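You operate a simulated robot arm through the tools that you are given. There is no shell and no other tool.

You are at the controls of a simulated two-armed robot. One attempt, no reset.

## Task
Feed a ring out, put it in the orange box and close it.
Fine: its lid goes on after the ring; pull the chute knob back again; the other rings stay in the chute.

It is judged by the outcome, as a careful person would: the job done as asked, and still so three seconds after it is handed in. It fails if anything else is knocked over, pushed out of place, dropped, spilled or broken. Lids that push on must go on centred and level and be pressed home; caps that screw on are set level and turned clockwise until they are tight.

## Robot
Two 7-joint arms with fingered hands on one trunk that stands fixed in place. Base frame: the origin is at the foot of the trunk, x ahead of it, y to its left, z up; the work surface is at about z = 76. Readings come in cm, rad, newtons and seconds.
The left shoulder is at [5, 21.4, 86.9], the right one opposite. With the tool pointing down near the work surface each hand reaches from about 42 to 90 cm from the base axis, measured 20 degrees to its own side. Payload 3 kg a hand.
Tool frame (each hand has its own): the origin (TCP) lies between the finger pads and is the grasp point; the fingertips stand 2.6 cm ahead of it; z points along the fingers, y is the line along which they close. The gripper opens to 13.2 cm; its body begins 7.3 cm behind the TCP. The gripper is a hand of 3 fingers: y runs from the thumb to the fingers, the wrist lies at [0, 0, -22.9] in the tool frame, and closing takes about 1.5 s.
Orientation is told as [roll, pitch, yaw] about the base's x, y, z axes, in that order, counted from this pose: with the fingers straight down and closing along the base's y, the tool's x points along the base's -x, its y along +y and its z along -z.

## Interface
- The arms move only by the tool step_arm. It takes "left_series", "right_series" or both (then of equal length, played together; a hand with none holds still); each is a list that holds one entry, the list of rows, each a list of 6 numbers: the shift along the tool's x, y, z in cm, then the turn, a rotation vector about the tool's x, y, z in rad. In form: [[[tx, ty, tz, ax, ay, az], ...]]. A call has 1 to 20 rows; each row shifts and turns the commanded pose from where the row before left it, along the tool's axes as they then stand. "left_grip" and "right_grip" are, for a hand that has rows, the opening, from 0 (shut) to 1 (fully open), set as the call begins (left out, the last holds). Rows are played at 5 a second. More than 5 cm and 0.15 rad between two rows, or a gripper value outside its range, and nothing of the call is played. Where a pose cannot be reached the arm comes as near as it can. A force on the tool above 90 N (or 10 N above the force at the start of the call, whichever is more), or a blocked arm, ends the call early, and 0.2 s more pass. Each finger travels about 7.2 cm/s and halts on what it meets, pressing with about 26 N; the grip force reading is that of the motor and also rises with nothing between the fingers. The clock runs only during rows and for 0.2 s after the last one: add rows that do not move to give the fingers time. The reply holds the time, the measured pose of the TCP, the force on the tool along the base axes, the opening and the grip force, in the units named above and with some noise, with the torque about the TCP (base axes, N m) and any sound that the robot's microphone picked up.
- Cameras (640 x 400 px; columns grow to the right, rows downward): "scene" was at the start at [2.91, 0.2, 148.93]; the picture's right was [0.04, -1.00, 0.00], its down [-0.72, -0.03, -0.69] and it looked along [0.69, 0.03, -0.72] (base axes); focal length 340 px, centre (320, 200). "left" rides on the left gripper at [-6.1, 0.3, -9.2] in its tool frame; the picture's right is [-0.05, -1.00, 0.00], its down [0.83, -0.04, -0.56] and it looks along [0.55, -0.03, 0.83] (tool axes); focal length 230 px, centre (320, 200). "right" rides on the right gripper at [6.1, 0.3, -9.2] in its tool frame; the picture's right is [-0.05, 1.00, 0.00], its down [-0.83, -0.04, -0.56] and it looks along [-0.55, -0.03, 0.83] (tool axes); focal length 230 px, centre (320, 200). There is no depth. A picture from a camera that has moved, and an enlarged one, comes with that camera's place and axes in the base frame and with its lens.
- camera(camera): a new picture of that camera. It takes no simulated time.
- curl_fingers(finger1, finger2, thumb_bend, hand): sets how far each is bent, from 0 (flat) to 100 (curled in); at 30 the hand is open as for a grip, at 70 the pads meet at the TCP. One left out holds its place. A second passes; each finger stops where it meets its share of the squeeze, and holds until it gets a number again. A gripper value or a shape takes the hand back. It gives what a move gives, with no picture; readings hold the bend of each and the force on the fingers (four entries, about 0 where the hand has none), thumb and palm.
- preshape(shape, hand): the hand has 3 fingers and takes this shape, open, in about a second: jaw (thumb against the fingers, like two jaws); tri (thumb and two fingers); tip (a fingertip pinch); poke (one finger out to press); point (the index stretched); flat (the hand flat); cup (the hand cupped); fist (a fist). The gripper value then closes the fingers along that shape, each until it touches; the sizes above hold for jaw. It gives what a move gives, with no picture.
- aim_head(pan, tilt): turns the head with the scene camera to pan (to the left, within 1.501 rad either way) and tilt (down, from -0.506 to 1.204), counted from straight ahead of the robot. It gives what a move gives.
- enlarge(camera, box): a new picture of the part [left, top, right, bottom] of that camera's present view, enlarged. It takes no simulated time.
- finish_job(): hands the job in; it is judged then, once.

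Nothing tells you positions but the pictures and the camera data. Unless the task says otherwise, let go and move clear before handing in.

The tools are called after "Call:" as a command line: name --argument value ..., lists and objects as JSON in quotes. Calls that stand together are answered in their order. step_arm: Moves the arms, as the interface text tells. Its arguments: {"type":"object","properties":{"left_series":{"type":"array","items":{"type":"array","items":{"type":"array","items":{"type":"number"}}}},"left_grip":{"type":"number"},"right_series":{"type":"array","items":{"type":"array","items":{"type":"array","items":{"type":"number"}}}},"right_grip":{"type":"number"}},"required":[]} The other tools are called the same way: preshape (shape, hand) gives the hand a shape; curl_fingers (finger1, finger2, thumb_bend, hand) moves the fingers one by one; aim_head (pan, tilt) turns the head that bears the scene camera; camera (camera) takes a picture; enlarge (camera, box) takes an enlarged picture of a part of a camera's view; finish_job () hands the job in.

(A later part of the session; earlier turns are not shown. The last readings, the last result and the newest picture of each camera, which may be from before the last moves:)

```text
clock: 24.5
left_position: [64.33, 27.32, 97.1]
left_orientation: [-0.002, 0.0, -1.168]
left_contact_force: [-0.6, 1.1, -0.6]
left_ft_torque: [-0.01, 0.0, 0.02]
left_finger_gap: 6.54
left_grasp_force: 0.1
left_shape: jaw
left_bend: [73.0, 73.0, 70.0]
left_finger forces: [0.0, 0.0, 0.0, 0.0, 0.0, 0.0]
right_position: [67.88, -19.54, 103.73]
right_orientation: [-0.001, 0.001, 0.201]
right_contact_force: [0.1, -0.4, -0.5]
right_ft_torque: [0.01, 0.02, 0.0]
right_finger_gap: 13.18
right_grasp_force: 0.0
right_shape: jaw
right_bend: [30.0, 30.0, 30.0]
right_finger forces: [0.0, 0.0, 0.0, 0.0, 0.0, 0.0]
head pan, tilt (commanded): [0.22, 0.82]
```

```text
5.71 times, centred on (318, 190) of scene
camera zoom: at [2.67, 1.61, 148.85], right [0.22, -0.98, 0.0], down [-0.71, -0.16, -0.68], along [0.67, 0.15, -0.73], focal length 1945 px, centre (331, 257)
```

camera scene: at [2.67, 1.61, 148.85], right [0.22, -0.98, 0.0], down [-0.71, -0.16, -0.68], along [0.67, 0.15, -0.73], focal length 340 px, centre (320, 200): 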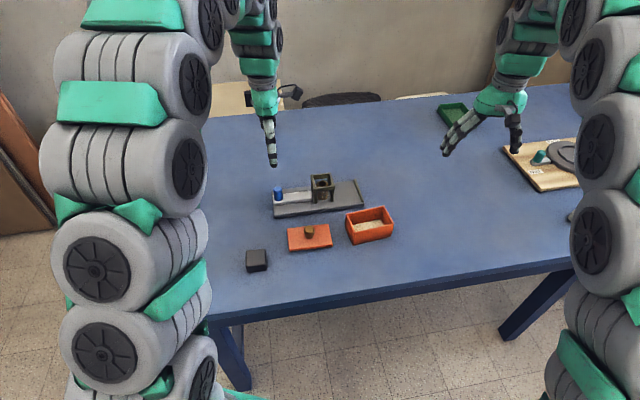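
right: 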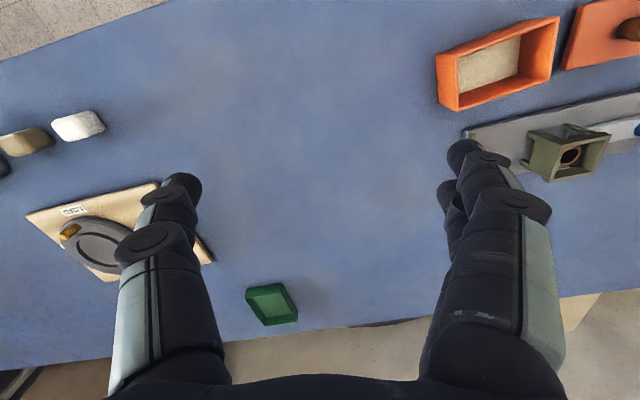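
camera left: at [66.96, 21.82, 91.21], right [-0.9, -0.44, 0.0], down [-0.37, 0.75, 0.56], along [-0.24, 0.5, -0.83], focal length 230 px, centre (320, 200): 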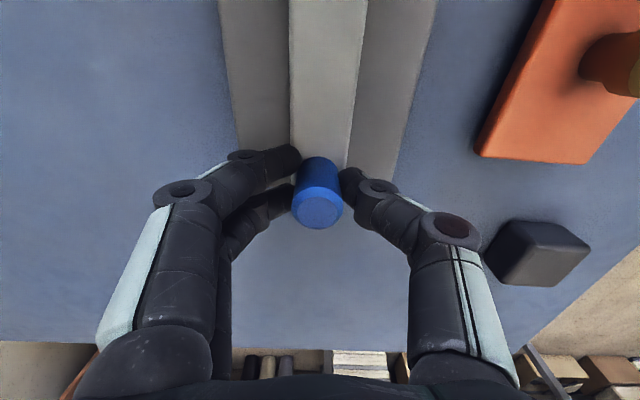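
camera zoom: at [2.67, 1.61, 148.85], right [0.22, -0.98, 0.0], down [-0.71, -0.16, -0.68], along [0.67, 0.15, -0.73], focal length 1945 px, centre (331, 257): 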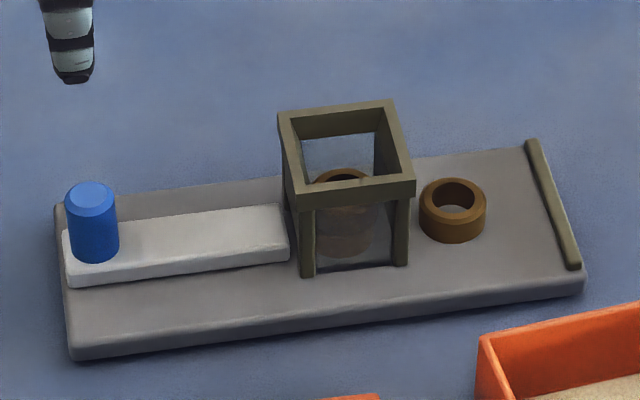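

The chute is back in its starting state with the knob in the same place. The ring lies alone at about (71.5, 10.6). I'll move the hand over the ring at a safe height and measure it.

Call:
step_arm --left_series '[[[-3.6, 0, 0, 0, 0, 0], [-3.6, 0, 0, 0, 0, 0], [-3.6, 0, 0, 0, 0, 0], [-3.6, 0, 0, 0, 0, 0], [-3.6, 0, 0, 0, 0, 0], [0, 0, 0, 0, 0, 0]]]'

Call:
camera --camera "left"

Call:
enlarge --camera "left" --box '[260, 60, 400, 160]'

Call:
camera --camera "scene"

```text
clock: 25.9
left_position: [71.31, 10.7, 97.06]
left_orientation: [0.001, 0.0, -1.168]
left_contact_force: [-0.2, 0.0, -0.1]
left_ft_torque: [0.02, 0.0, 0.01]
left_finger_gap: 6.53
left_grasp_force: 0.0
left_shape: jaw
left_bend: [73.0, 73.0, 70.0]
left_finger forces: [0.0, 0.0, 0.0, 0.0, 0.0, 0.0]
right_position: [67.87, -19.45, 103.59]
right_orientation: [-0.001, 0.0, 0.202]
right_contact_force: [0.4, 0.5, 0.6]
right_ft_torque: [0.01, 0.0, -0.02]
right_finger_gap: 13.19
right_grasp_force: 0.2
right_shape: jaw
right_bend: [30.0, 30.0, 30.0]
right_finger forces: [0.0, 0.1, 0.0, 0.1, 0.1, 0.0]
head pan, tilt (commanded): [0.22, 0.82]
```

```text
taken
camera left: at [73.95, 5.22, 106.15], right [-0.9, -0.44, 0.0], down [-0.36, 0.75, 0.56], along [-0.24, 0.5, -0.83], focal length 230 px, centre (320, 200)
```

left: 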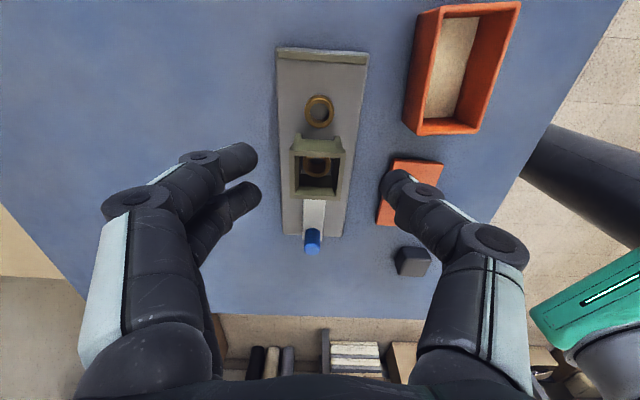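

```text
4.00 times, centred on (330, 110) of left
camera zoom: at [73.95, 5.22, 106.15], right [-0.9, -0.44, 0.0], down [-0.36, 0.75, 0.56], along [-0.24, 0.5, -0.83], focal length 920 px, centre (280, 560)
```

zoom: 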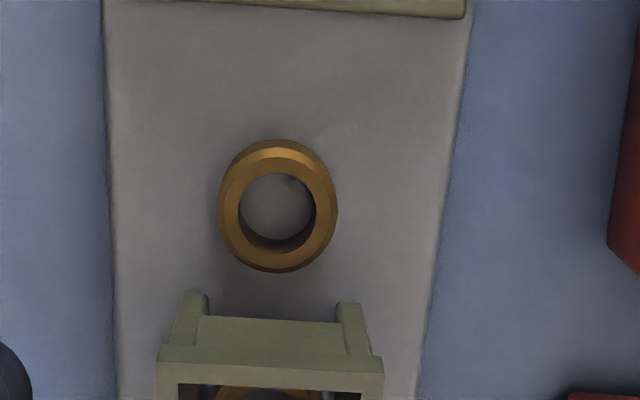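

```text
taken
camera scene: at [2.67, 1.61, 148.85], right [0.22, -0.98, 0.0], down [-0.71, -0.16, -0.68], along [0.67, 0.15, -0.73], focal length 340 px, centre (320, 200)
```

scene: 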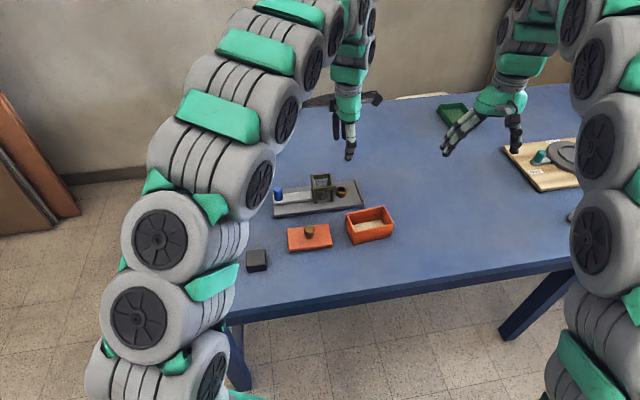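

The ring centre is at about (71.3, 10.7), almost directly under the hand. I'll descend to just above it and check.

Call:
step_arm --left_series '[[[-0.25, 0, 2.5, 0, 0, 0], [0, 0, 3.0, 0, 0, 0], [0, 0, 3.0, 0, 0, 0], [0, 0, 3.0, 0, 0, 0], [0, 0, 2.0, 0, 0, 0], [0, 0, 1.0, 0, 0, 0], [0, 0, 0, 0, 0, 0]]]'

Call:
camera --camera "left"

Call:
enlarge --camera "scene" --box '[290, 130, 402, 215]'

```text
clock: 27.5
left_position: [71.57, 10.57, 82.57]
left_orientation: [0.0, -0.001, -1.17]
left_contact_force: [0.4, 0.3, -0.6]
left_ft_torque: [0.01, -0.01, -0.02]
left_finger_gap: 6.54
left_grasp_force: 0.0
left_shape: jaw
left_bend: [73.0, 73.0, 70.0]
left_finger forces: [0.0, 0.0, 0.0, 0.1, 0.0, 0.0]
right_position: [67.8, -19.31, 103.68]
right_orientation: [-0.001, -0.001, 0.2]
right_contact_force: [0.4, -0.4, -0.7]
right_ft_torque: [-0.01, 0.0, 0.0]
right_finger_gap: 13.2
right_grasp_force: 0.0
right_shape: jaw
right_bend: [30.0, 30.0, 30.0]
right_finger forces: [0.0, 0.1, 0.0, 0.1, 0.0, 0.1]
head pan, tilt (commanded): [0.22, 0.82]
```

```text
taken
camera left: at [74.13, 5.1, 91.72], right [-0.9, -0.44, 0.0], down [-0.36, 0.75, 0.56], along [-0.24, 0.5, -0.83], focal length 230 px, centre (320, 200)
```

left: 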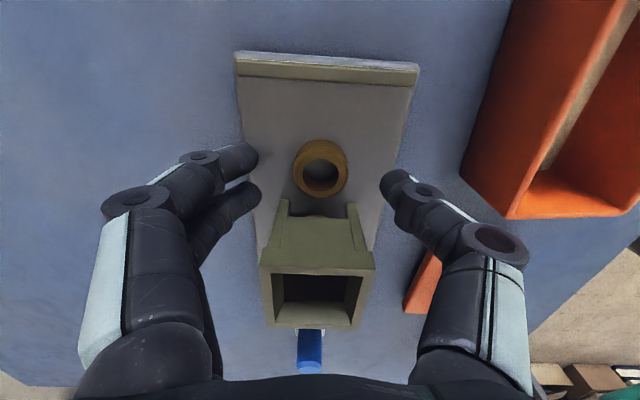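

```text
4.71 times, centred on (346, 172) of scene
camera zoom: at [2.67, 1.61, 148.85], right [0.22, -0.98, 0.0], down [-0.71, -0.16, -0.68], along [0.67, 0.15, -0.73], focal length 1602 px, centre (198, 329)
```

zoom: 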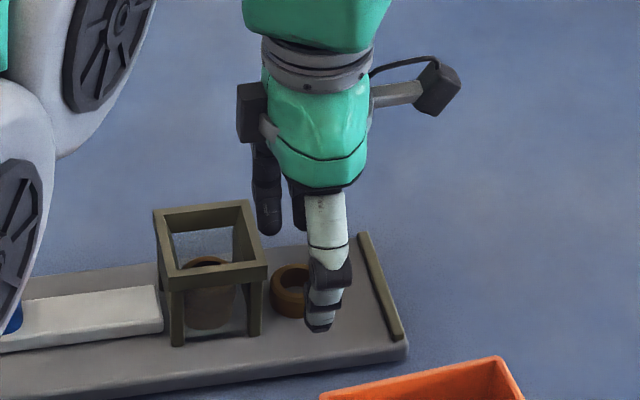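

The hand is centred over the ring, with clearance to the tower and stop bar. I'll lower in small steps and watch for contact.

Call:
step_arm --left_series '[[[0, 0, 0.7, 0, 0, 0], [0, 0, 0.7, 0, 0, 0], [0, 0, 0.4, 0, 0, 0], [0, 0, 0, 0, 0, 0]]]'

Call:
step_arm --left_series '[[[0, 0, 0.2, 0, 0, 0], [0, 0, 0, 0, 0, 0]]]'

Call:
camera --camera "left"

Call:
enlarge --camera "scene" --box '[310, 150, 394, 210]'

```text
clock: 28.5
left_position: [71.39, 10.62, 80.76]
left_orientation: [0.0, 0.001, -1.171]
left_contact_force: [-0.6, 0.3, 3.7]
left_ft_torque: [0.06, -0.15, 0.02]
left_finger_gap: 6.53
left_grasp_force: 0.1
left_shape: jaw
left_bend: [73.0, 73.0, 70.0]
left_finger forces: [1.9, 1.9, 0.0, 0.0, 0.0, 0.0]
right_position: [67.81, -19.42, 103.71]
right_orientation: [0.0, 0.0, 0.202]
right_contact_force: [-0.5, -0.5, -0.2]
right_ft_torque: [0.01, 0.01, 0.0]
right_finger_gap: 13.19
right_grasp_force: 0.1
right_shape: jaw
right_bend: [30.0, 30.0, 30.0]
right_finger forces: [0.0, 0.1, 0.0, 0.0, 0.0, 0.1]
head pan, tilt (commanded): [0.22, 0.82]
```

```text
clock: 29.1
left_position: [71.5, 10.76, 80.69]
left_orientation: [0.001, -0.003, -1.167]
left_contact_force: [-2.2, 6.0, 27.9]
left_ft_torque: [0.37, -0.33, 0.2]
left_finger_gap: 6.48
left_grasp_force: 0.0
left_shape: jaw
left_bend: [74.0, 74.0, 70.0]
left_finger forces: [9.8, 10.0, 0.0, 0.0, 8.1, 0.0]
right_position: [67.86, -19.5, 103.77]
right_orientation: [0.0, 0.0, 0.202]
right_contact_force: [0.6, 0.4, 0.2]
right_ft_torque: [-0.02, 0.0, -0.01]
right_finger_gap: 13.18
right_grasp_force: 0.0
right_shape: jaw
right_bend: [30.0, 30.0, 30.0]
right_finger forces: [0.1, 0.0, 0.0, 0.1, 0.0, 0.0]
head pan, tilt (commanded): [0.22, 0.82]
```

```text
taken
camera left: at [74.13, 5.11, 89.81], right [-0.9, -0.44, 0.0], down [-0.37, 0.75, 0.55], along [-0.24, 0.5, -0.83], focal length 230 px, centre (320, 200)
```

left: 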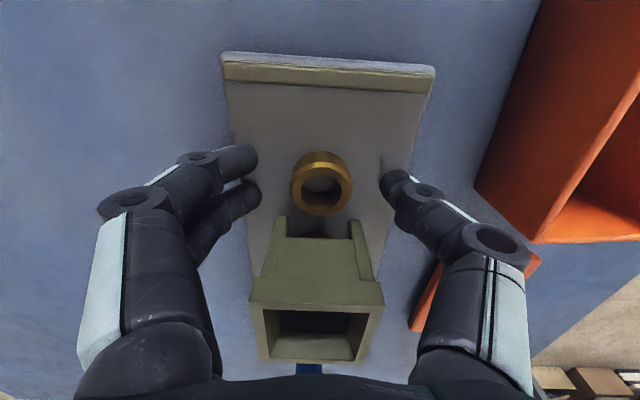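

```text
6.67 times, centred on (352, 180) of scene
camera zoom: at [2.63, 1.61, 148.85], right [0.22, -0.98, 0.0], down [-0.71, -0.16, -0.68], along [0.67, 0.15, -0.73], focal length 2269 px, centre (107, 333)
```

zoom: 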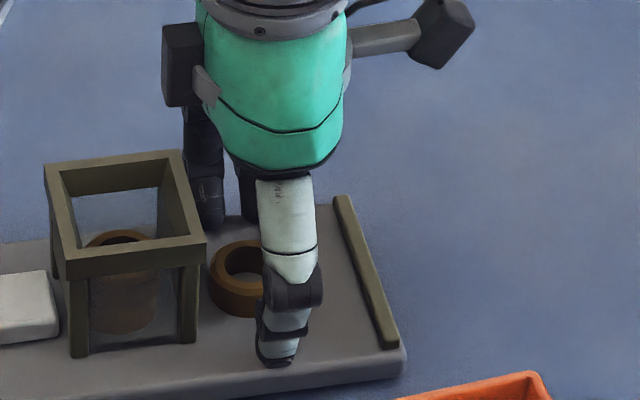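

The fingertips just touched the tray at this opening. I'll back off slightly, narrow the opening to just wider than the ring, and re-check the height.

Call:
step_arm --left_series '[[[0, 0, -0.3, 0, 0, 0], [0, 0, 0, 0, 0, 0]]]'

Call:
step_arm --left_series '[[[0, 0, 0, 0, 0, 0], [0, 0, 0, 0, 0, 0], [0, 0, 0, 0, 0, 0], [0, 0, 0, 0, 0, 0]]]' --left_grip 0.36

Call:
camera --camera "left"

Call:
enlarge --camera "scene" --box '[310, 150, 394, 210]'

```text
clock: 29.7
left_position: [71.47, 10.48, 80.75]
left_orientation: [-0.002, 0.0, -1.17]
left_contact_force: [-0.3, 0.4, 0.3]
left_ft_torque: [0.01, -0.04, -0.03]
left_finger_gap: 6.61
left_grasp_force: 0.0
left_shape: jaw
left_bend: [73.0, 73.0, 70.0]
left_finger forces: [0.4, 0.3, 0.0, 0.0, 0.0, 0.0]
right_position: [67.92, -19.48, 103.71]
right_orientation: [-0.001, -0.002, 0.201]
right_contact_force: [-0.1, -0.3, -1.0]
right_ft_torque: [0.02, -0.01, 0.01]
right_finger_gap: 13.16
right_grasp_force: 0.0
right_shape: jaw
right_bend: [30.0, 30.0, 30.0]
right_finger forces: [0.0, 0.0, 0.0, 0.0, 0.0, 0.0]
head pan, tilt (commanded): [0.22, 0.82]
```

```text
clock: 30.7
left_position: [71.48, 10.52, 80.74]
left_orientation: [0.001, -0.001, -1.169]
left_contact_force: [-0.2, 0.7, -0.1]
left_ft_torque: [0.03, 0.0, 0.05]
left_finger_gap: 4.79
left_grasp_force: 0.0
left_shape: jaw
left_bend: [73.0, 73.0, 70.0]
left_finger forces: [0.0, 0.1, 0.0, 0.1, 0.1, 0.0]
right_position: [67.76, -19.5, 103.75]
right_orientation: [-0.001, 0.0, 0.201]
right_contact_force: [-0.2, 0.6, 0.3]
right_ft_torque: [0.0, 0.0, 0.02]
right_finger_gap: 13.18
right_grasp_force: 0.0
right_shape: jaw
right_bend: [30.0, 30.0, 30.0]
right_finger forces: [0.1, 0.0, 0.0, 0.0, 0.0, 0.0]
head pan, tilt (commanded): [0.22, 0.82]
```

```text
taken
camera left: at [74.09, 5.06, 89.99], right [-0.9, -0.44, 0.0], down [-0.36, 0.75, 0.56], along [-0.24, 0.5, -0.83], focal length 230 px, centre (320, 200)
```

left: 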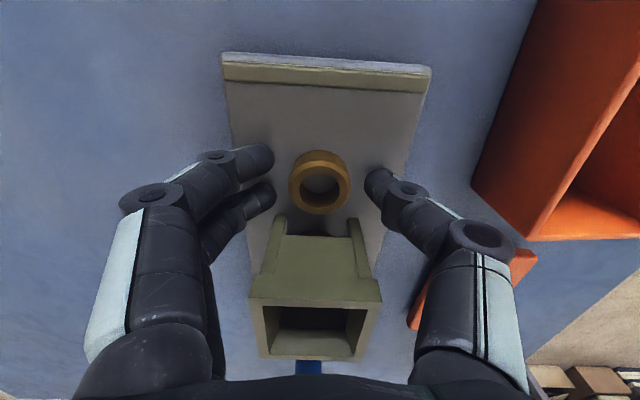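

```text
6.67 times, centred on (352, 180) of scene
camera zoom: at [2.67, 1.61, 148.85], right [0.22, -0.98, 0.0], down [-0.71, -0.16, -0.68], along [0.67, 0.15, -0.73], focal length 2269 px, centre (107, 333)
```

zoom: 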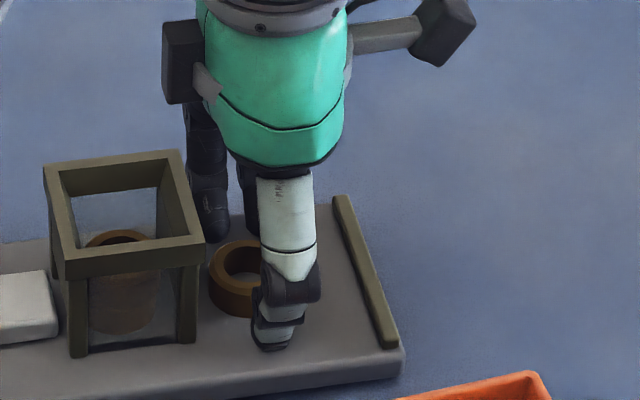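

No contact now, and the ring is centred between the fingertips. I'll lower a hair more and close on the ring.

Call:
step_arm --left_series '[[[0, 0, 0.15, 0, 0, 0], [0, 0, 0, 0, 0, 0]]]'

Call:
step_arm --left_series '[[[0, 0, 0, 0, 0, 0], [0, 0, 0, 0, 0, 0], [0, 0, 0, 0, 0, 0], [0, 0, 0, 0, 0, 0], [0, 0, 0, 0, 0, 0]]]' --left_grip 0.15

Call:
camera --camera "left"

Call:
enlarge --camera "scene" --box '[310, 150, 394, 210]'

```text
clock: 31.3
left_position: [71.39, 10.64, 80.63]
left_orientation: [0.002, -0.001, -1.171]
left_contact_force: [0.7, 1.5, 8.4]
left_ft_torque: [0.15, -0.22, 0.07]
left_finger_gap: 4.81
left_grasp_force: 0.0
left_shape: jaw
left_bend: [74.0, 74.0, 70.0]
left_finger forces: [3.5, 3.7, 0.0, 0.1, 0.7, 0.0]
right_position: [67.91, -19.52, 103.69]
right_orientation: [-0.001, -0.001, 0.202]
right_contact_force: [-0.6, 0.5, -0.4]
right_ft_torque: [-0.01, 0.03, 0.01]
right_finger_gap: 13.19
right_grasp_force: 0.1
right_shape: jaw
right_bend: [30.0, 30.0, 30.0]
right_finger forces: [0.1, 0.1, 0.0, 0.1, 0.0, 0.0]
head pan, tilt (commanded): [0.22, 0.82]
```

```text
clock: 32.5
left_position: [71.43, 10.61, 80.65]
left_orientation: [0.001, -0.001, -1.17]
left_contact_force: [0.6, -0.5, 2.0]
left_ft_torque: [0.08, -0.06, -0.04]
left_finger_gap: 2.86
left_grasp_force: 25.9
left_shape: jaw
left_bend: [74.0, 74.0, 71.0]
left_finger forces: [10.2, 14.7, 0.0, 0.1, 22.3, 0.0]
right_position: [67.93, -19.5, 103.79]
right_orientation: [-0.001, 0.0, 0.199]
right_contact_force: [-0.1, -0.5, -0.8]
right_ft_torque: [0.02, -0.01, 0.05]
right_finger_gap: 13.2
right_grasp_force: 0.0
right_shape: jaw
right_bend: [30.0, 30.0, 30.0]
right_finger forces: [0.0, 0.1, 0.0, 0.0, 0.0, 0.1]
head pan, tilt (commanded): [0.22, 0.82]
```

```text
taken
camera left: at [74.08, 5.05, 89.84], right [-0.9, -0.44, 0.0], down [-0.36, 0.75, 0.56], along [-0.24, 0.5, -0.83], focal length 230 px, centre (320, 200)
```

left: 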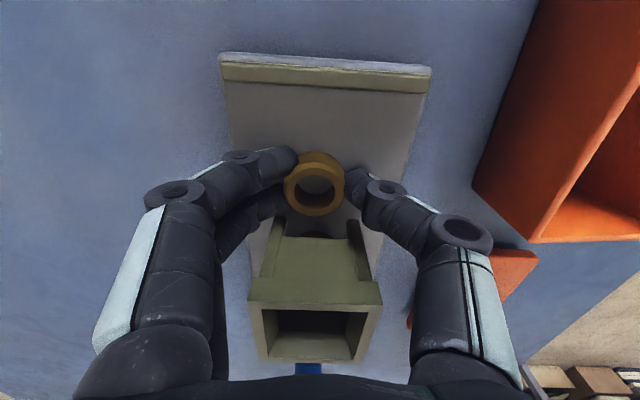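

```text
6.67 times, centred on (352, 180) of scene
camera zoom: at [2.67, 1.61, 148.85], right [0.22, -0.98, 0.0], down [-0.71, -0.16, -0.68], along [0.67, 0.15, -0.73], focal length 2269 px, centre (107, 333)
```

zoom: 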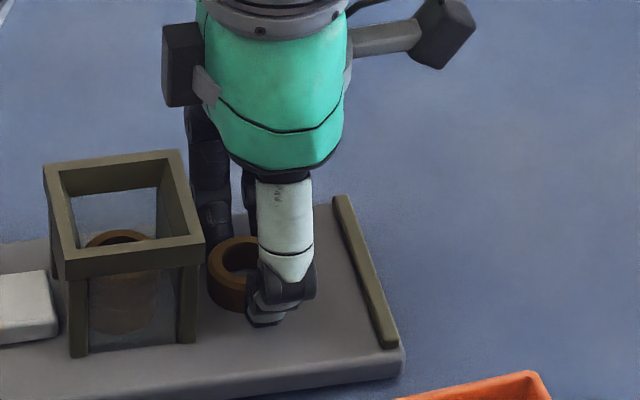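

The ring is gripped, with force on both fingers and the thumb. I'll lift straight up slowly and check that it stays in hand.

Call:
step_arm --left_series '[[[0, 0, -0.5, 0, 0, 0], [0, 0, -1.0, 0, 0, 0], [0, 0, -1.0, 0, 0, 0], [0, 0, -1.5, 0, 0, 0], [0, 0, -2.0, 0, 0, 0], [0, 0, -2.0, 0, 0, 0], [0, 0, 0, 0, 0, 0]]]'

Call:
camera --camera "left"

Call:
enlarge --camera "scene" --box '[290, 130, 394, 210]'

```text
clock: 34.1
left_position: [71.47, 10.42, 88.67]
left_orientation: [0.001, 0.0, -1.169]
left_contact_force: [-0.8, -0.4, 0.5]
left_ft_torque: [0.02, 0.0, 0.02]
left_finger_gap: 2.86
left_grasp_force: 26.2
left_shape: jaw
left_bend: [74.0, 74.0, 71.0]
left_finger forces: [10.3, 12.9, 0.1, 0.0, 22.4, 0.0]
right_position: [67.94, -19.56, 103.82]
right_orientation: [0.0, 0.002, 0.201]
right_contact_force: [-0.3, -0.3, 0.1]
right_ft_torque: [0.02, -0.01, 0.01]
right_finger_gap: 13.23
right_grasp_force: 0.0
right_shape: jaw
right_bend: [30.0, 30.0, 30.0]
right_finger forces: [0.1, 0.0, 0.1, 0.0, 0.1, 0.0]
head pan, tilt (commanded): [0.22, 0.82]
```

```text
taken
camera left: at [74.06, 5.01, 97.82], right [-0.9, -0.44, 0.0], down [-0.36, 0.75, 0.56], along [-0.24, 0.5, -0.83], focal length 230 px, centre (320, 200)
```

left: 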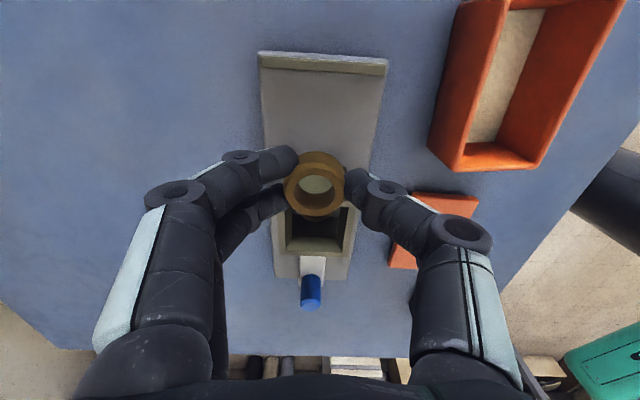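

```text
5.00 times, centred on (342, 170) of scene
camera zoom: at [2.68, 1.61, 148.85], right [0.22, -0.98, 0.0], down [-0.71, -0.16, -0.68], along [0.67, 0.15, -0.73], focal length 1702 px, centre (210, 350)
```

zoom: 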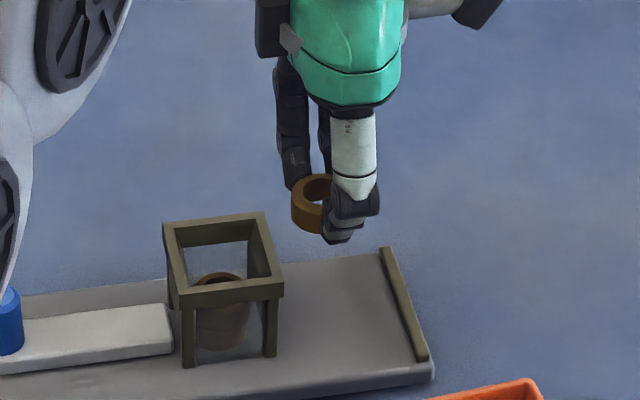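

The ring is held level in the hand. Before moving, I'll measure the box and the lid from both cameras.

Call:
enlarge --camera "scene" --box '[280, 195, 400, 270]'

Call:
enlarge --camera "left" --box '[400, 0, 640, 180]'

Call:
enlarge --camera "right" --box '[420, 0, 640, 130]'

```text
5.33 times, centred on (340, 232) of scene
camera zoom: at [2.68, 1.61, 148.85], right [0.22, -0.98, 0.0], down [-0.71, -0.16, -0.68], along [0.67, 0.15, -0.73], focal length 1815 px, centre (213, 27)
```

zoom: 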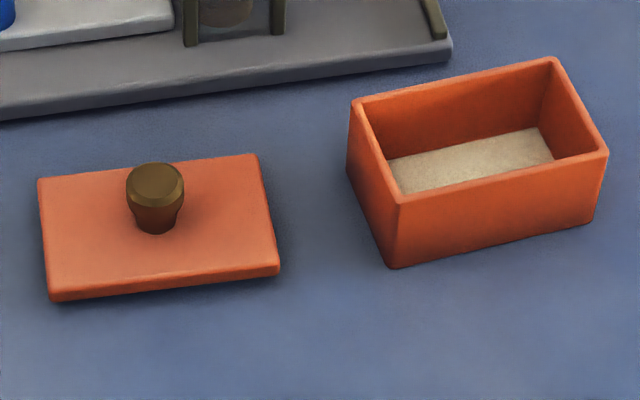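

```text
2.22 times, centred on (520, 90) of left
camera zoom: at [74.06, 5.01, 97.82], right [-0.9, -0.44, 0.0], down [-0.36, 0.75, 0.56], along [-0.24, 0.5, -0.83], focal length 511 px, centre (-124, 444)
```

zoom: 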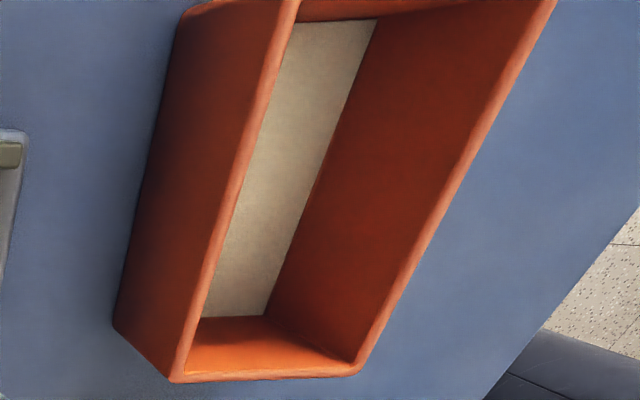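

```text
2.91 times, centred on (530, 65) of right
camera zoom: at [61.85, -20.44, 113.04], right [-0.15, 0.99, 0.0], down [0.82, 0.12, 0.55], along [0.55, 0.08, -0.83], focal length 669 px, centre (-291, 593)
```

zoom: 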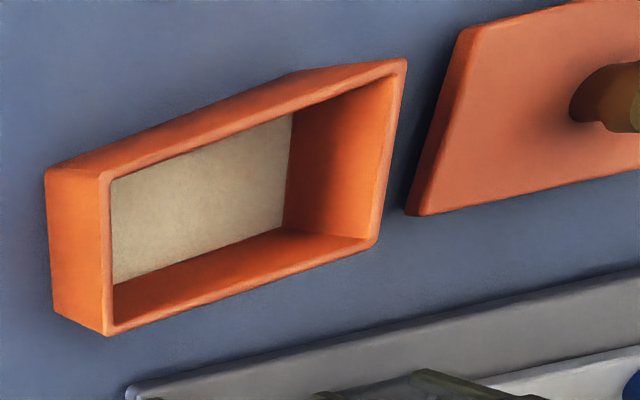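

The box centre is at about (60.6, 1.4), its long axis turned about 0.505 rad, and its rim is at z≈81.1. I'll carry the ring up and over the box, turning the hand so the fingers open along the box's length.

Call:
step_arm --left_series '[[[0, 0, -2.5, 0, 0, 0], [0, 0, -2.5, 0, 0, 0], [-0.8, -2.69, 0, 0, 0, 0], [-0.8, -2.69, 0, 0, 0, 0], [-0.8, -2.69, 0, 0, 0, 0], [-0.8, -2.69, 0, 0, 0, 0], [-0.82, -2.7, 0, 0, 0, 0], [0, 0, 0, 0, 0, 0]]]'

Call:
step_arm --left_series '[[[0, 0, 0, 0, 0, -0.1395], [0, 0, 0, 0, 0, -0.1395], [0, 0, 0, 0, 0, -0.1395], [0, 0, 0, 0, 0, -0.1395], [0, 0, 0, 0, 0, -0.1395], [0, 0, 0, 0, 0, -0.1395], [0, 0, 0, 0, 0, -0.1395], [0, 0, 0, 0, 0, -0.1395], [0, 0, 0, 0, 0, -0.1395], [0, 0, 0, 0, 0, -0.1395], [0, 0, 0, 0, 0, -0.1395], [0, 0, 0, 0, 0, -0.1395], [0, 0, 0, 0, 0, 0]]]'

Call:
camera --camera "left"

Call:
camera --camera "scene"

```text
clock: 35.9
left_position: [60.52, 1.58, 93.63]
left_orientation: [0.0, 0.001, -1.168]
left_contact_force: [0.5, -0.7, -0.8]
left_ft_torque: [0.02, -0.01, -0.03]
left_finger_gap: 2.84
left_grasp_force: 26.1
left_shape: jaw
left_bend: [74.0, 74.0, 71.0]
left_finger forces: [10.9, 13.2, 0.1, 0.0, 22.3, 0.0]
right_position: [67.86, -19.46, 103.71]
right_orientation: [-0.001, -0.001, 0.201]
right_contact_force: [0.0, 0.2, -0.2]
right_ft_torque: [0.01, -0.02, 0.0]
right_finger_gap: 13.21
right_grasp_force: 0.0
right_shape: jaw
right_bend: [30.0, 30.0, 30.0]
right_finger forces: [0.0, 0.0, 0.0, 0.0, 0.0, 0.0]
head pan, tilt (commanded): [0.22, 0.82]
```

```text
clock: 38.7
left_position: [60.72, 1.56, 93.56]
left_orientation: [0.0, 0.001, 0.506]
left_contact_force: [0.2, -0.4, -0.1]
left_ft_torque: [0.01, -0.02, 0.0]
left_finger_gap: 2.85
left_grasp_force: 26.0
left_shape: jaw
left_bend: [74.0, 74.0, 71.0]
left_finger forces: [10.9, 13.3, 0.0, 0.0, 22.3, 0.1]
right_position: [67.92, -19.5, 103.79]
right_orientation: [-0.001, 0.0, 0.198]
right_contact_force: [-0.1, 0.0, 0.2]
right_ft_torque: [0.03, 0.03, 0.02]
right_finger_gap: 13.22
right_grasp_force: 0.1
right_shape: jaw
right_bend: [30.0, 30.0, 30.0]
right_finger forces: [0.0, 0.1, 0.0, 0.0, 0.0, 0.0]
head pan, tilt (commanded): [0.22, 0.82]
```

```text
taken
camera left: at [65.78, 4.85, 102.87], right [0.53, -0.85, 0.0], down [-0.71, -0.44, 0.56], along [-0.47, -0.29, -0.83], focal length 230 px, centre (320, 200)
```

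left: 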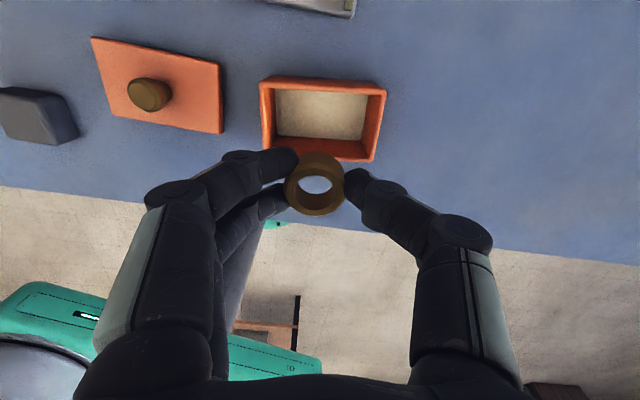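

```text
taken
camera scene: at [2.68, 1.61, 148.85], right [0.22, -0.98, 0.0], down [-0.71, -0.16, -0.68], along [0.67, 0.15, -0.73], focal length 340 px, centre (320, 200)
```

scene: 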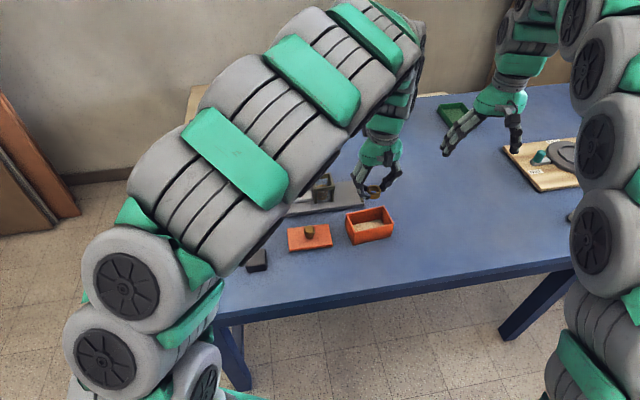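

The ring is over the box area and the view shows the box and lid clearly. I'll enlarge it for exact box and lid positions.

Call:
enlarge --camera "left" --box '[240, 60, 400, 180]'

Call:
enlarge --camera "left" --box '[70, 20, 240, 150]'

```text
3.33 times, centred on (320, 120) of left
camera zoom: at [65.78, 4.85, 102.87], right [0.53, -0.85, 0.0], down [-0.71, -0.44, 0.56], along [-0.47, -0.29, -0.83], focal length 767 px, centre (320, 467)
```

zoom: 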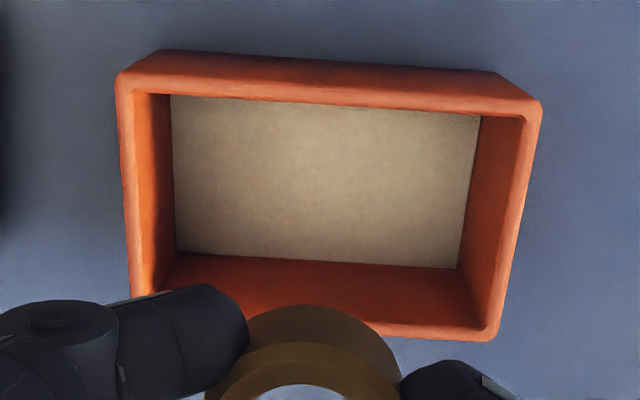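

```text
3.08 times, centred on (155, 85) of left
camera zoom: at [65.78, 4.85, 102.87], right [0.53, -0.85, 0.0], down [-0.71, -0.44, 0.56], along [-0.47, -0.29, -0.83], focal length 708 px, centre (828, 554)
```

zoom: 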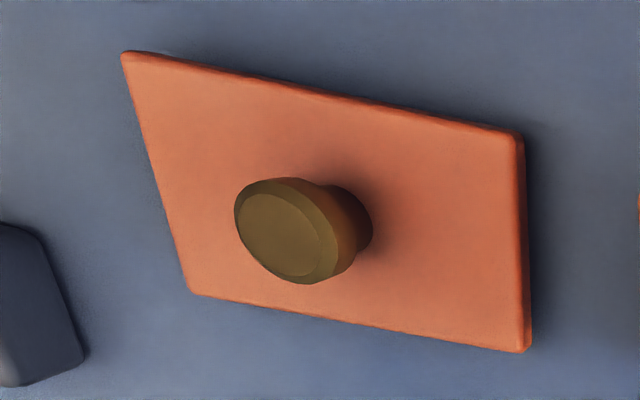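

The hand is centred over the box to within a few millimetres. I'll descend partway and check the finger clearance to the rim.

Call:
step_arm --left_series '[[[0, 0, 2.0, 0, 0, 0], [0, 0, 2.0, 0, 0, 0], [0, 0, 2.0, 0, 0, 0], [0, 0, 2.0, 0, 0, 0], [0, 0, 1.0, 0, 0, 0], [0, 0, 0, 0, 0, 0]]]'

Call:
camera --camera "left"

Call:
enlarge --camera "scene" --box '[320, 160, 432, 250]'

```text
clock: 40.1
left_position: [60.69, 1.61, 84.67]
left_orientation: [0.001, -0.001, 0.506]
left_contact_force: [-0.1, 0.4, -0.4]
left_ft_torque: [0.0, -0.02, -0.02]
left_finger_gap: 2.83
left_grasp_force: 25.3
left_shape: jaw
left_bend: [74.0, 74.0, 71.0]
left_finger forces: [11.0, 13.0, 0.1, 0.0, 22.2, 0.0]
right_position: [67.98, -19.54, 103.71]
right_orientation: [0.001, 0.001, 0.202]
right_contact_force: [-0.3, -0.5, 0.1]
right_ft_torque: [0.02, 0.02, 0.01]
right_finger_gap: 13.21
right_grasp_force: 0.0
right_shape: jaw
right_bend: [30.0, 30.0, 30.0]
right_finger forces: [0.0, 0.0, 0.1, 0.0, 0.0, 0.1]
head pan, tilt (commanded): [0.22, 0.82]
```

```text
taken
camera left: at [65.79, 4.89, 93.79], right [0.53, -0.85, 0.0], down [-0.71, -0.44, 0.56], along [-0.47, -0.29, -0.83], focal length 230 px, centre (320, 200)
```

left: 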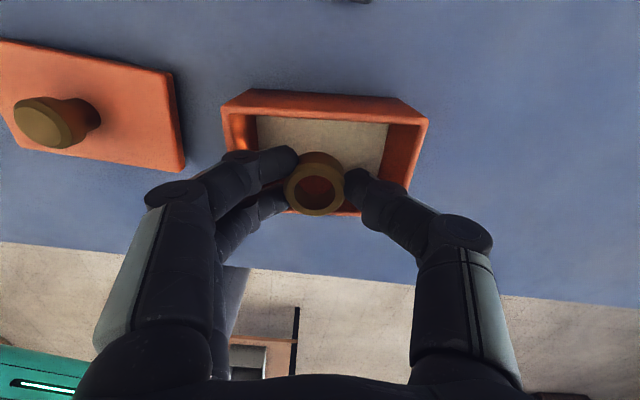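

```text
4.44 times, centred on (376, 205) of scene
camera zoom: at [2.67, 1.61, 148.85], right [0.22, -0.98, 0.0], down [-0.71, -0.16, -0.68], along [0.67, 0.15, -0.73], focal length 1513 px, centre (71, 178)
```

zoom: 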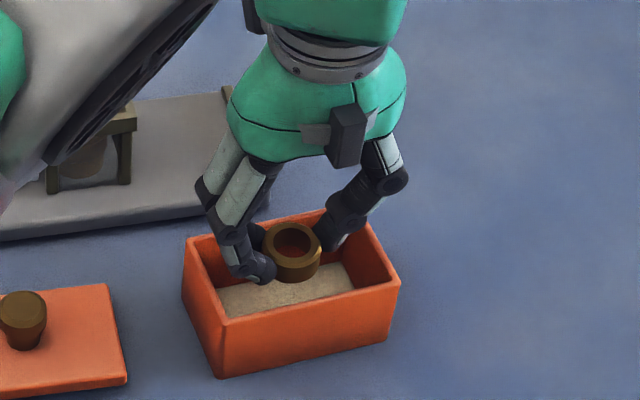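

There's room on both sides. I'll lower another 2 cm slowly, watching the forces.

Call:
step_arm --left_series '[[[0, 0, 0.5, 0, 0, 0], [0, 0, 0.5, 0, 0, 0], [0, 0, 0.5, 0, 0, 0], [0, 0, 0.5, 0, 0, 0], [0, 0, 0, 0, 0, 0]]]'

Call:
camera --camera "left"

Call:
enlarge --camera "scene" --box '[330, 175, 414, 245]'

```text
clock: 41.3
left_position: [60.67, 1.6, 82.69]
left_orientation: [0.001, 0.0, 0.506]
left_contact_force: [-0.6, 0.3, -0.4]
left_ft_torque: [0.0, 0.02, 0.0]
left_finger_gap: 2.85
left_grasp_force: 26.2
left_shape: jaw
left_bend: [74.0, 74.0, 71.0]
left_finger forces: [10.9, 13.2, 0.1, 0.1, 22.2, 0.1]
right_position: [67.89, -19.4, 103.77]
right_orientation: [0.0, 0.001, 0.2]
right_contact_force: [-0.5, 0.3, 0.4]
right_ft_torque: [-0.01, -0.02, 0.03]
right_finger_gap: 13.2
right_grasp_force: 0.1
right_shape: jaw
right_bend: [30.0, 30.0, 30.0]
right_finger forces: [0.0, 0.0, 0.0, 0.1, 0.0, 0.1]
head pan, tilt (commanded): [0.22, 0.82]
```

```text
taken
camera left: at [65.81, 4.87, 91.84], right [0.53, -0.85, 0.0], down [-0.71, -0.44, 0.55], along [-0.47, -0.29, -0.83], focal length 230 px, centre (320, 200)
```

left: 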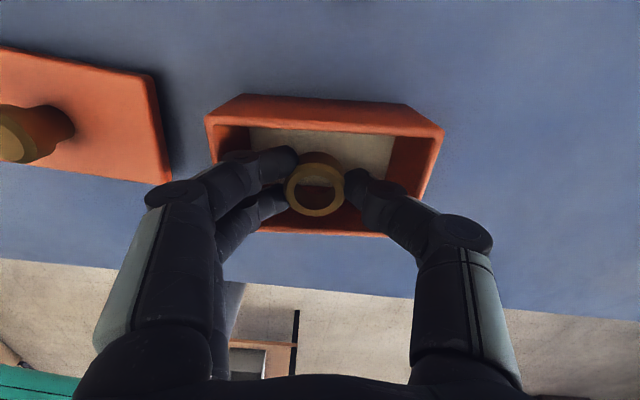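

```text
5.71 times, centred on (372, 210) of scene
camera zoom: at [2.67, 1.61, 148.85], right [0.22, -0.98, 0.0], down [-0.71, -0.16, -0.68], along [0.67, 0.15, -0.73], focal length 1945 px, centre (23, 143)
```

zoom: 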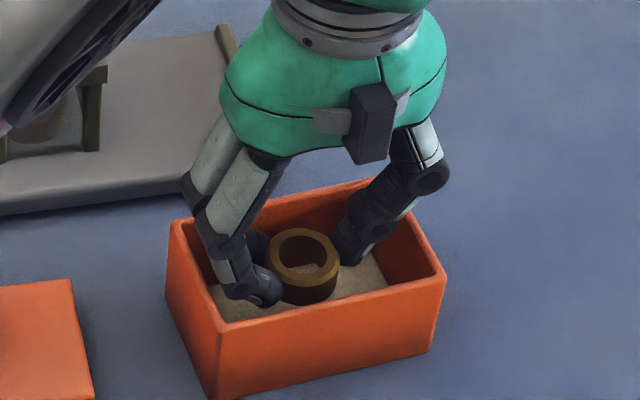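

Still no contact, and both fingers are inside the walls. I'll go down a touch more and open just enough to release the ring into the box.

Call:
step_arm --left_series '[[[0, 0, 0.3, 0, 0, 0], [0, 0, 0, 0, 0, 0]]]'

Call:
step_arm --left_series '[[[0, 0, 0, 0, 0, 0], [0, 0, 0, 0, 0, 0], [0, 0, 0, 0, 0, 0]]]' --left_grip 0.28

Call:
camera --camera "left"

Call:
enlarge --camera "scene" --box '[330, 175, 414, 245]'

```text
clock: 41.9
left_position: [60.67, 1.58, 82.42]
left_orientation: [0.001, 0.0, 0.503]
left_contact_force: [-0.5, 1.2, 0.1]
left_ft_torque: [-0.01, 0.0, 0.01]
left_finger_gap: 2.84
left_grasp_force: 25.8
left_shape: jaw
left_bend: [74.0, 74.0, 71.0]
left_finger forces: [10.9, 13.0, 0.0, 0.0, 22.2, 0.0]
right_position: [67.86, -19.41, 103.74]
right_orientation: [0.0, 0.001, 0.199]
right_contact_force: [-0.1, -0.2, -0.2]
right_ft_torque: [-0.01, 0.0, 0.02]
right_finger_gap: 13.19
right_grasp_force: 0.2
right_shape: jaw
right_bend: [30.0, 30.0, 30.0]
right_finger forces: [0.0, 0.1, 0.0, 0.0, 0.0, 0.0]
head pan, tilt (commanded): [0.22, 0.82]
```

```text
clock: 42.7
left_position: [60.78, 1.57, 82.34]
left_orientation: [0.001, -0.002, 0.505]
left_contact_force: [0.8, -0.2, 0.4]
left_ft_torque: [-0.02, -0.01, 0.0]
left_finger_gap: 3.67
left_grasp_force: 0.1
left_shape: jaw
left_bend: [74.0, 74.0, 70.0]
left_finger forces: [0.1, 0.0, 0.0, 0.1, 0.0, 0.0]
right_position: [67.79, -19.53, 103.7]
right_orientation: [-0.001, 0.0, 0.201]
right_contact_force: [0.4, -0.9, -0.3]
right_ft_torque: [-0.03, -0.01, 0.02]
right_finger_gap: 13.17
right_grasp_force: 0.1
right_shape: jaw
right_bend: [30.0, 30.0, 30.0]
right_finger forces: [0.0, 0.1, 0.1, 0.0, 0.1, 0.0]
head pan, tilt (commanded): [0.22, 0.82]
```

```text
taken
camera left: at [65.8, 4.89, 91.54], right [0.53, -0.85, 0.0], down [-0.71, -0.44, 0.56], along [-0.47, -0.29, -0.83], focal length 230 px, centre (320, 200)
```

left: 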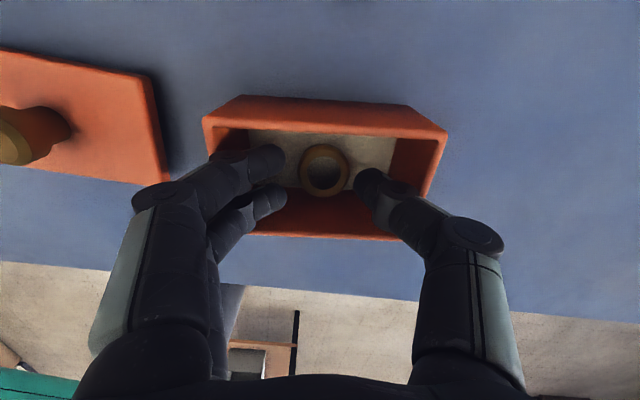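

```text
5.71 times, centred on (372, 210) of scene
camera zoom: at [2.67, 1.61, 148.85], right [0.22, -0.98, 0.0], down [-0.71, -0.16, -0.68], along [0.67, 0.15, -0.73], focal length 1945 px, centre (23, 143)
```

zoom: 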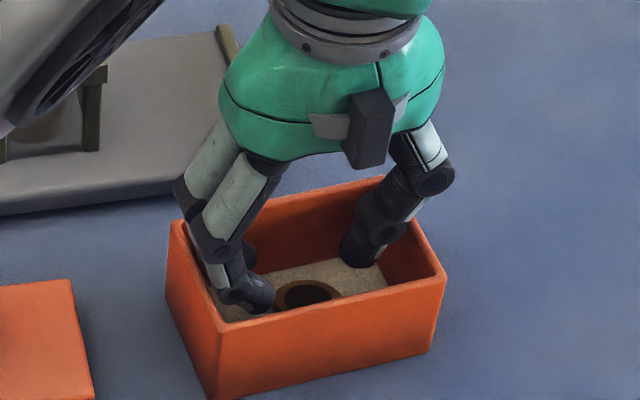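

The ring has settled flat on the box's floor. I'll raise the hand straight up clear of the box.

Call:
step_arm --left_series '[[[0, 0, -1.0, 0, 0, 0], [0, 0, -1.5, 0, 0, 0], [0, 0, -2.0, 0, 0, 0], [0, 0, -3.0, 0, 0, 0], [0, 0, -3.0, 0, 0, 0], [0, 0, -3.0, 0, 0, 0], [0, 0, 0, 0, 0, 0]]]'

Call:
enlarge --camera "left" --box '[240, 60, 400, 180]'

Call:
enlarge --camera "left" --box '[60, 20, 260, 160]'

Call:
enlarge --camera "scene" --box '[270, 195, 400, 270]'

```text
clock: 44.3
left_position: [60.68, 1.53, 95.95]
left_orientation: [-0.001, 0.0, 0.506]
left_contact_force: [0.4, 1.4, -0.2]
left_ft_torque: [0.0, 0.01, 0.01]
left_finger_gap: 3.66
left_grasp_force: 0.1
left_shape: jaw
left_bend: [74.0, 74.0, 70.0]
left_finger forces: [0.0, 0.0, 0.0, 0.0, 0.1, 0.0]
right_position: [67.87, -19.4, 103.76]
right_orientation: [0.002, -0.001, 0.201]
right_contact_force: [0.4, 0.4, 0.9]
right_ft_torque: [0.01, 0.04, 0.02]
right_finger_gap: 13.2
right_grasp_force: 0.0
right_shape: jaw
right_bend: [30.0, 30.0, 30.0]
right_finger forces: [0.1, 0.0, 0.1, 0.0, 0.0, 0.0]
head pan, tilt (commanded): [0.22, 0.82]
```

```text
3.33 times, centred on (320, 120) of left
camera zoom: at [65.78, 4.88, 105.09], right [0.53, -0.85, 0.0], down [-0.71, -0.44, 0.55], along [-0.47, -0.29, -0.83], focal length 767 px, centre (320, 467)
```

zoom: 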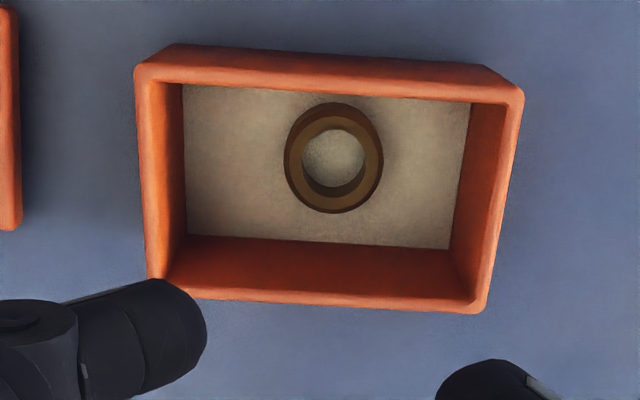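

```text
2.86 times, centred on (160, 90) of left
camera zoom: at [65.78, 4.88, 105.09], right [0.53, -0.85, 0.0], down [-0.71, -0.44, 0.55], along [-0.47, -0.29, -0.83], focal length 657 px, centre (777, 514)
```

zoom: 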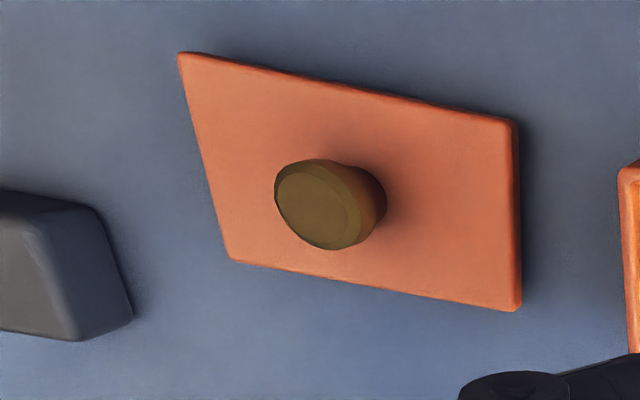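

```text
4.92 times, centred on (335, 232) of scene
camera zoom: at [2.68, 1.61, 148.85], right [0.22, -0.98, 0.0], down [-0.71, -0.16, -0.68], along [0.67, 0.15, -0.73], focal length 1676 px, centre (246, 40)
```

zoom: 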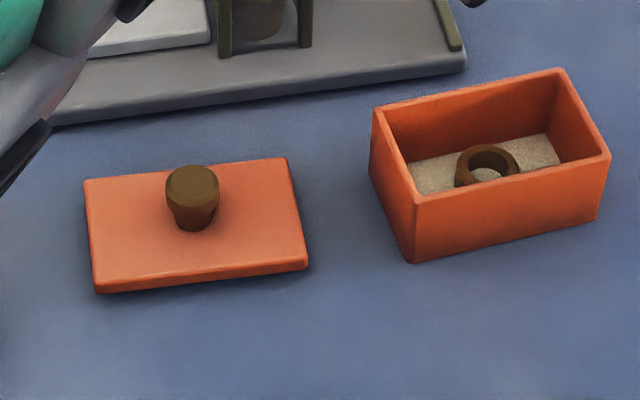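

The ring lies flat in the box. The lid measures about 11 × 7 cm, is centred near (54.4, 16.1), and is turned about 0.36 rad, with its knob top at z≈80.6. I'll move above it and measure from there.

Call:
step_arm --left_series '[[[-0.3, 3.13, 0, 0, 0, 0], [-0.3, 3.13, 0, 0, 0, 0], [-0.3, 3.13, 0.5, 0, 0, 0], [-0.3, 3.12, 0.5, 0, 0, 0], [-0.31, 3.12, 0.5, 0, 0, 0], [0, 0, 0, 0, 0, 0.0725], [0, 0, 0, 0, 0, 0.0725], [0, 0, 0, 0, 0, 0]]]' --left_grip 0.5

Call:
camera --camera "left"

Call:
enlarge --camera "left" --box '[230, 50, 410, 190]'

Call:
camera --camera "scene"

```text
clock: 46.1
left_position: [54.33, 15.9, 94.36]
left_orientation: [0.0, 0.0, 0.359]
left_contact_force: [0.0, -1.0, -0.4]
left_ft_torque: [0.0, 0.02, 0.0]
left_finger_gap: 6.52
left_grasp_force: 0.0
left_shape: jaw
left_bend: [73.0, 73.0, 70.0]
left_finger forces: [0.0, 0.0, 0.0, 0.1, 0.0, 0.0]
right_position: [67.9, -19.51, 103.7]
right_orientation: [0.0, 0.0, 0.2]
right_contact_force: [0.0, 0.4, 0.0]
right_ft_torque: [0.02, -0.01, -0.01]
right_finger_gap: 13.19
right_grasp_force: 0.1
right_shape: jaw
right_bend: [30.0, 30.0, 30.0]
right_finger forces: [0.0, 0.0, 0.0, 0.0, 0.0, 0.0]
head pan, tilt (commanded): [0.22, 0.82]
```

```text
taken
camera left: at [59.96, 18.45, 103.57], right [0.4, -0.92, 0.0], down [-0.76, -0.33, 0.55], along [-0.51, -0.22, -0.83], focal length 230 px, centre (320, 200)
```

left: 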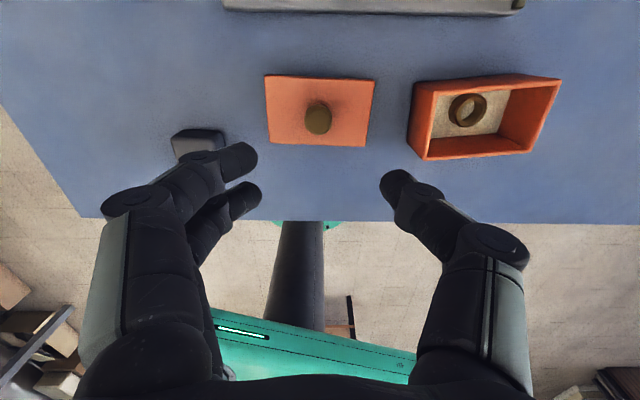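

```text
2.86 times, centred on (320, 120) of left
camera zoom: at [59.96, 18.45, 103.57], right [0.4, -0.92, 0.0], down [-0.76, -0.33, 0.55], along [-0.51, -0.22, -0.83], focal length 657 px, centre (320, 429)
```

zoom: 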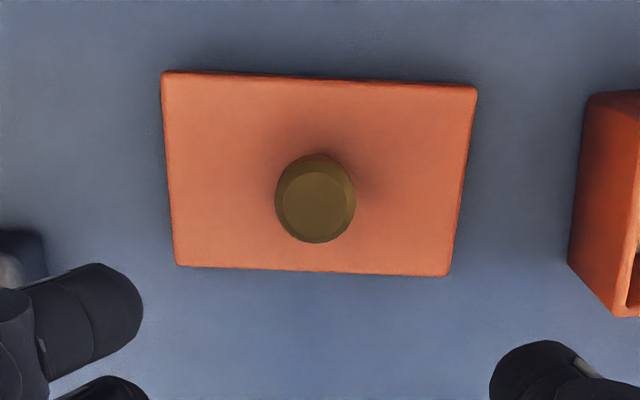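

```text
taken
camera scene: at [2.67, 1.61, 148.85], right [0.22, -0.98, 0.0], down [-0.71, -0.16, -0.68], along [0.67, 0.15, -0.73], focal length 340 px, centre (320, 200)
```

scene: 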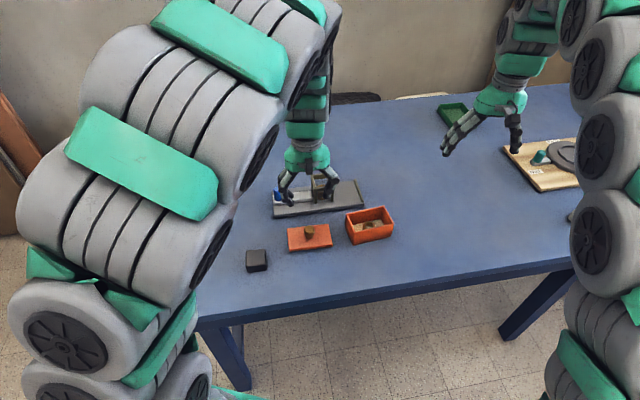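

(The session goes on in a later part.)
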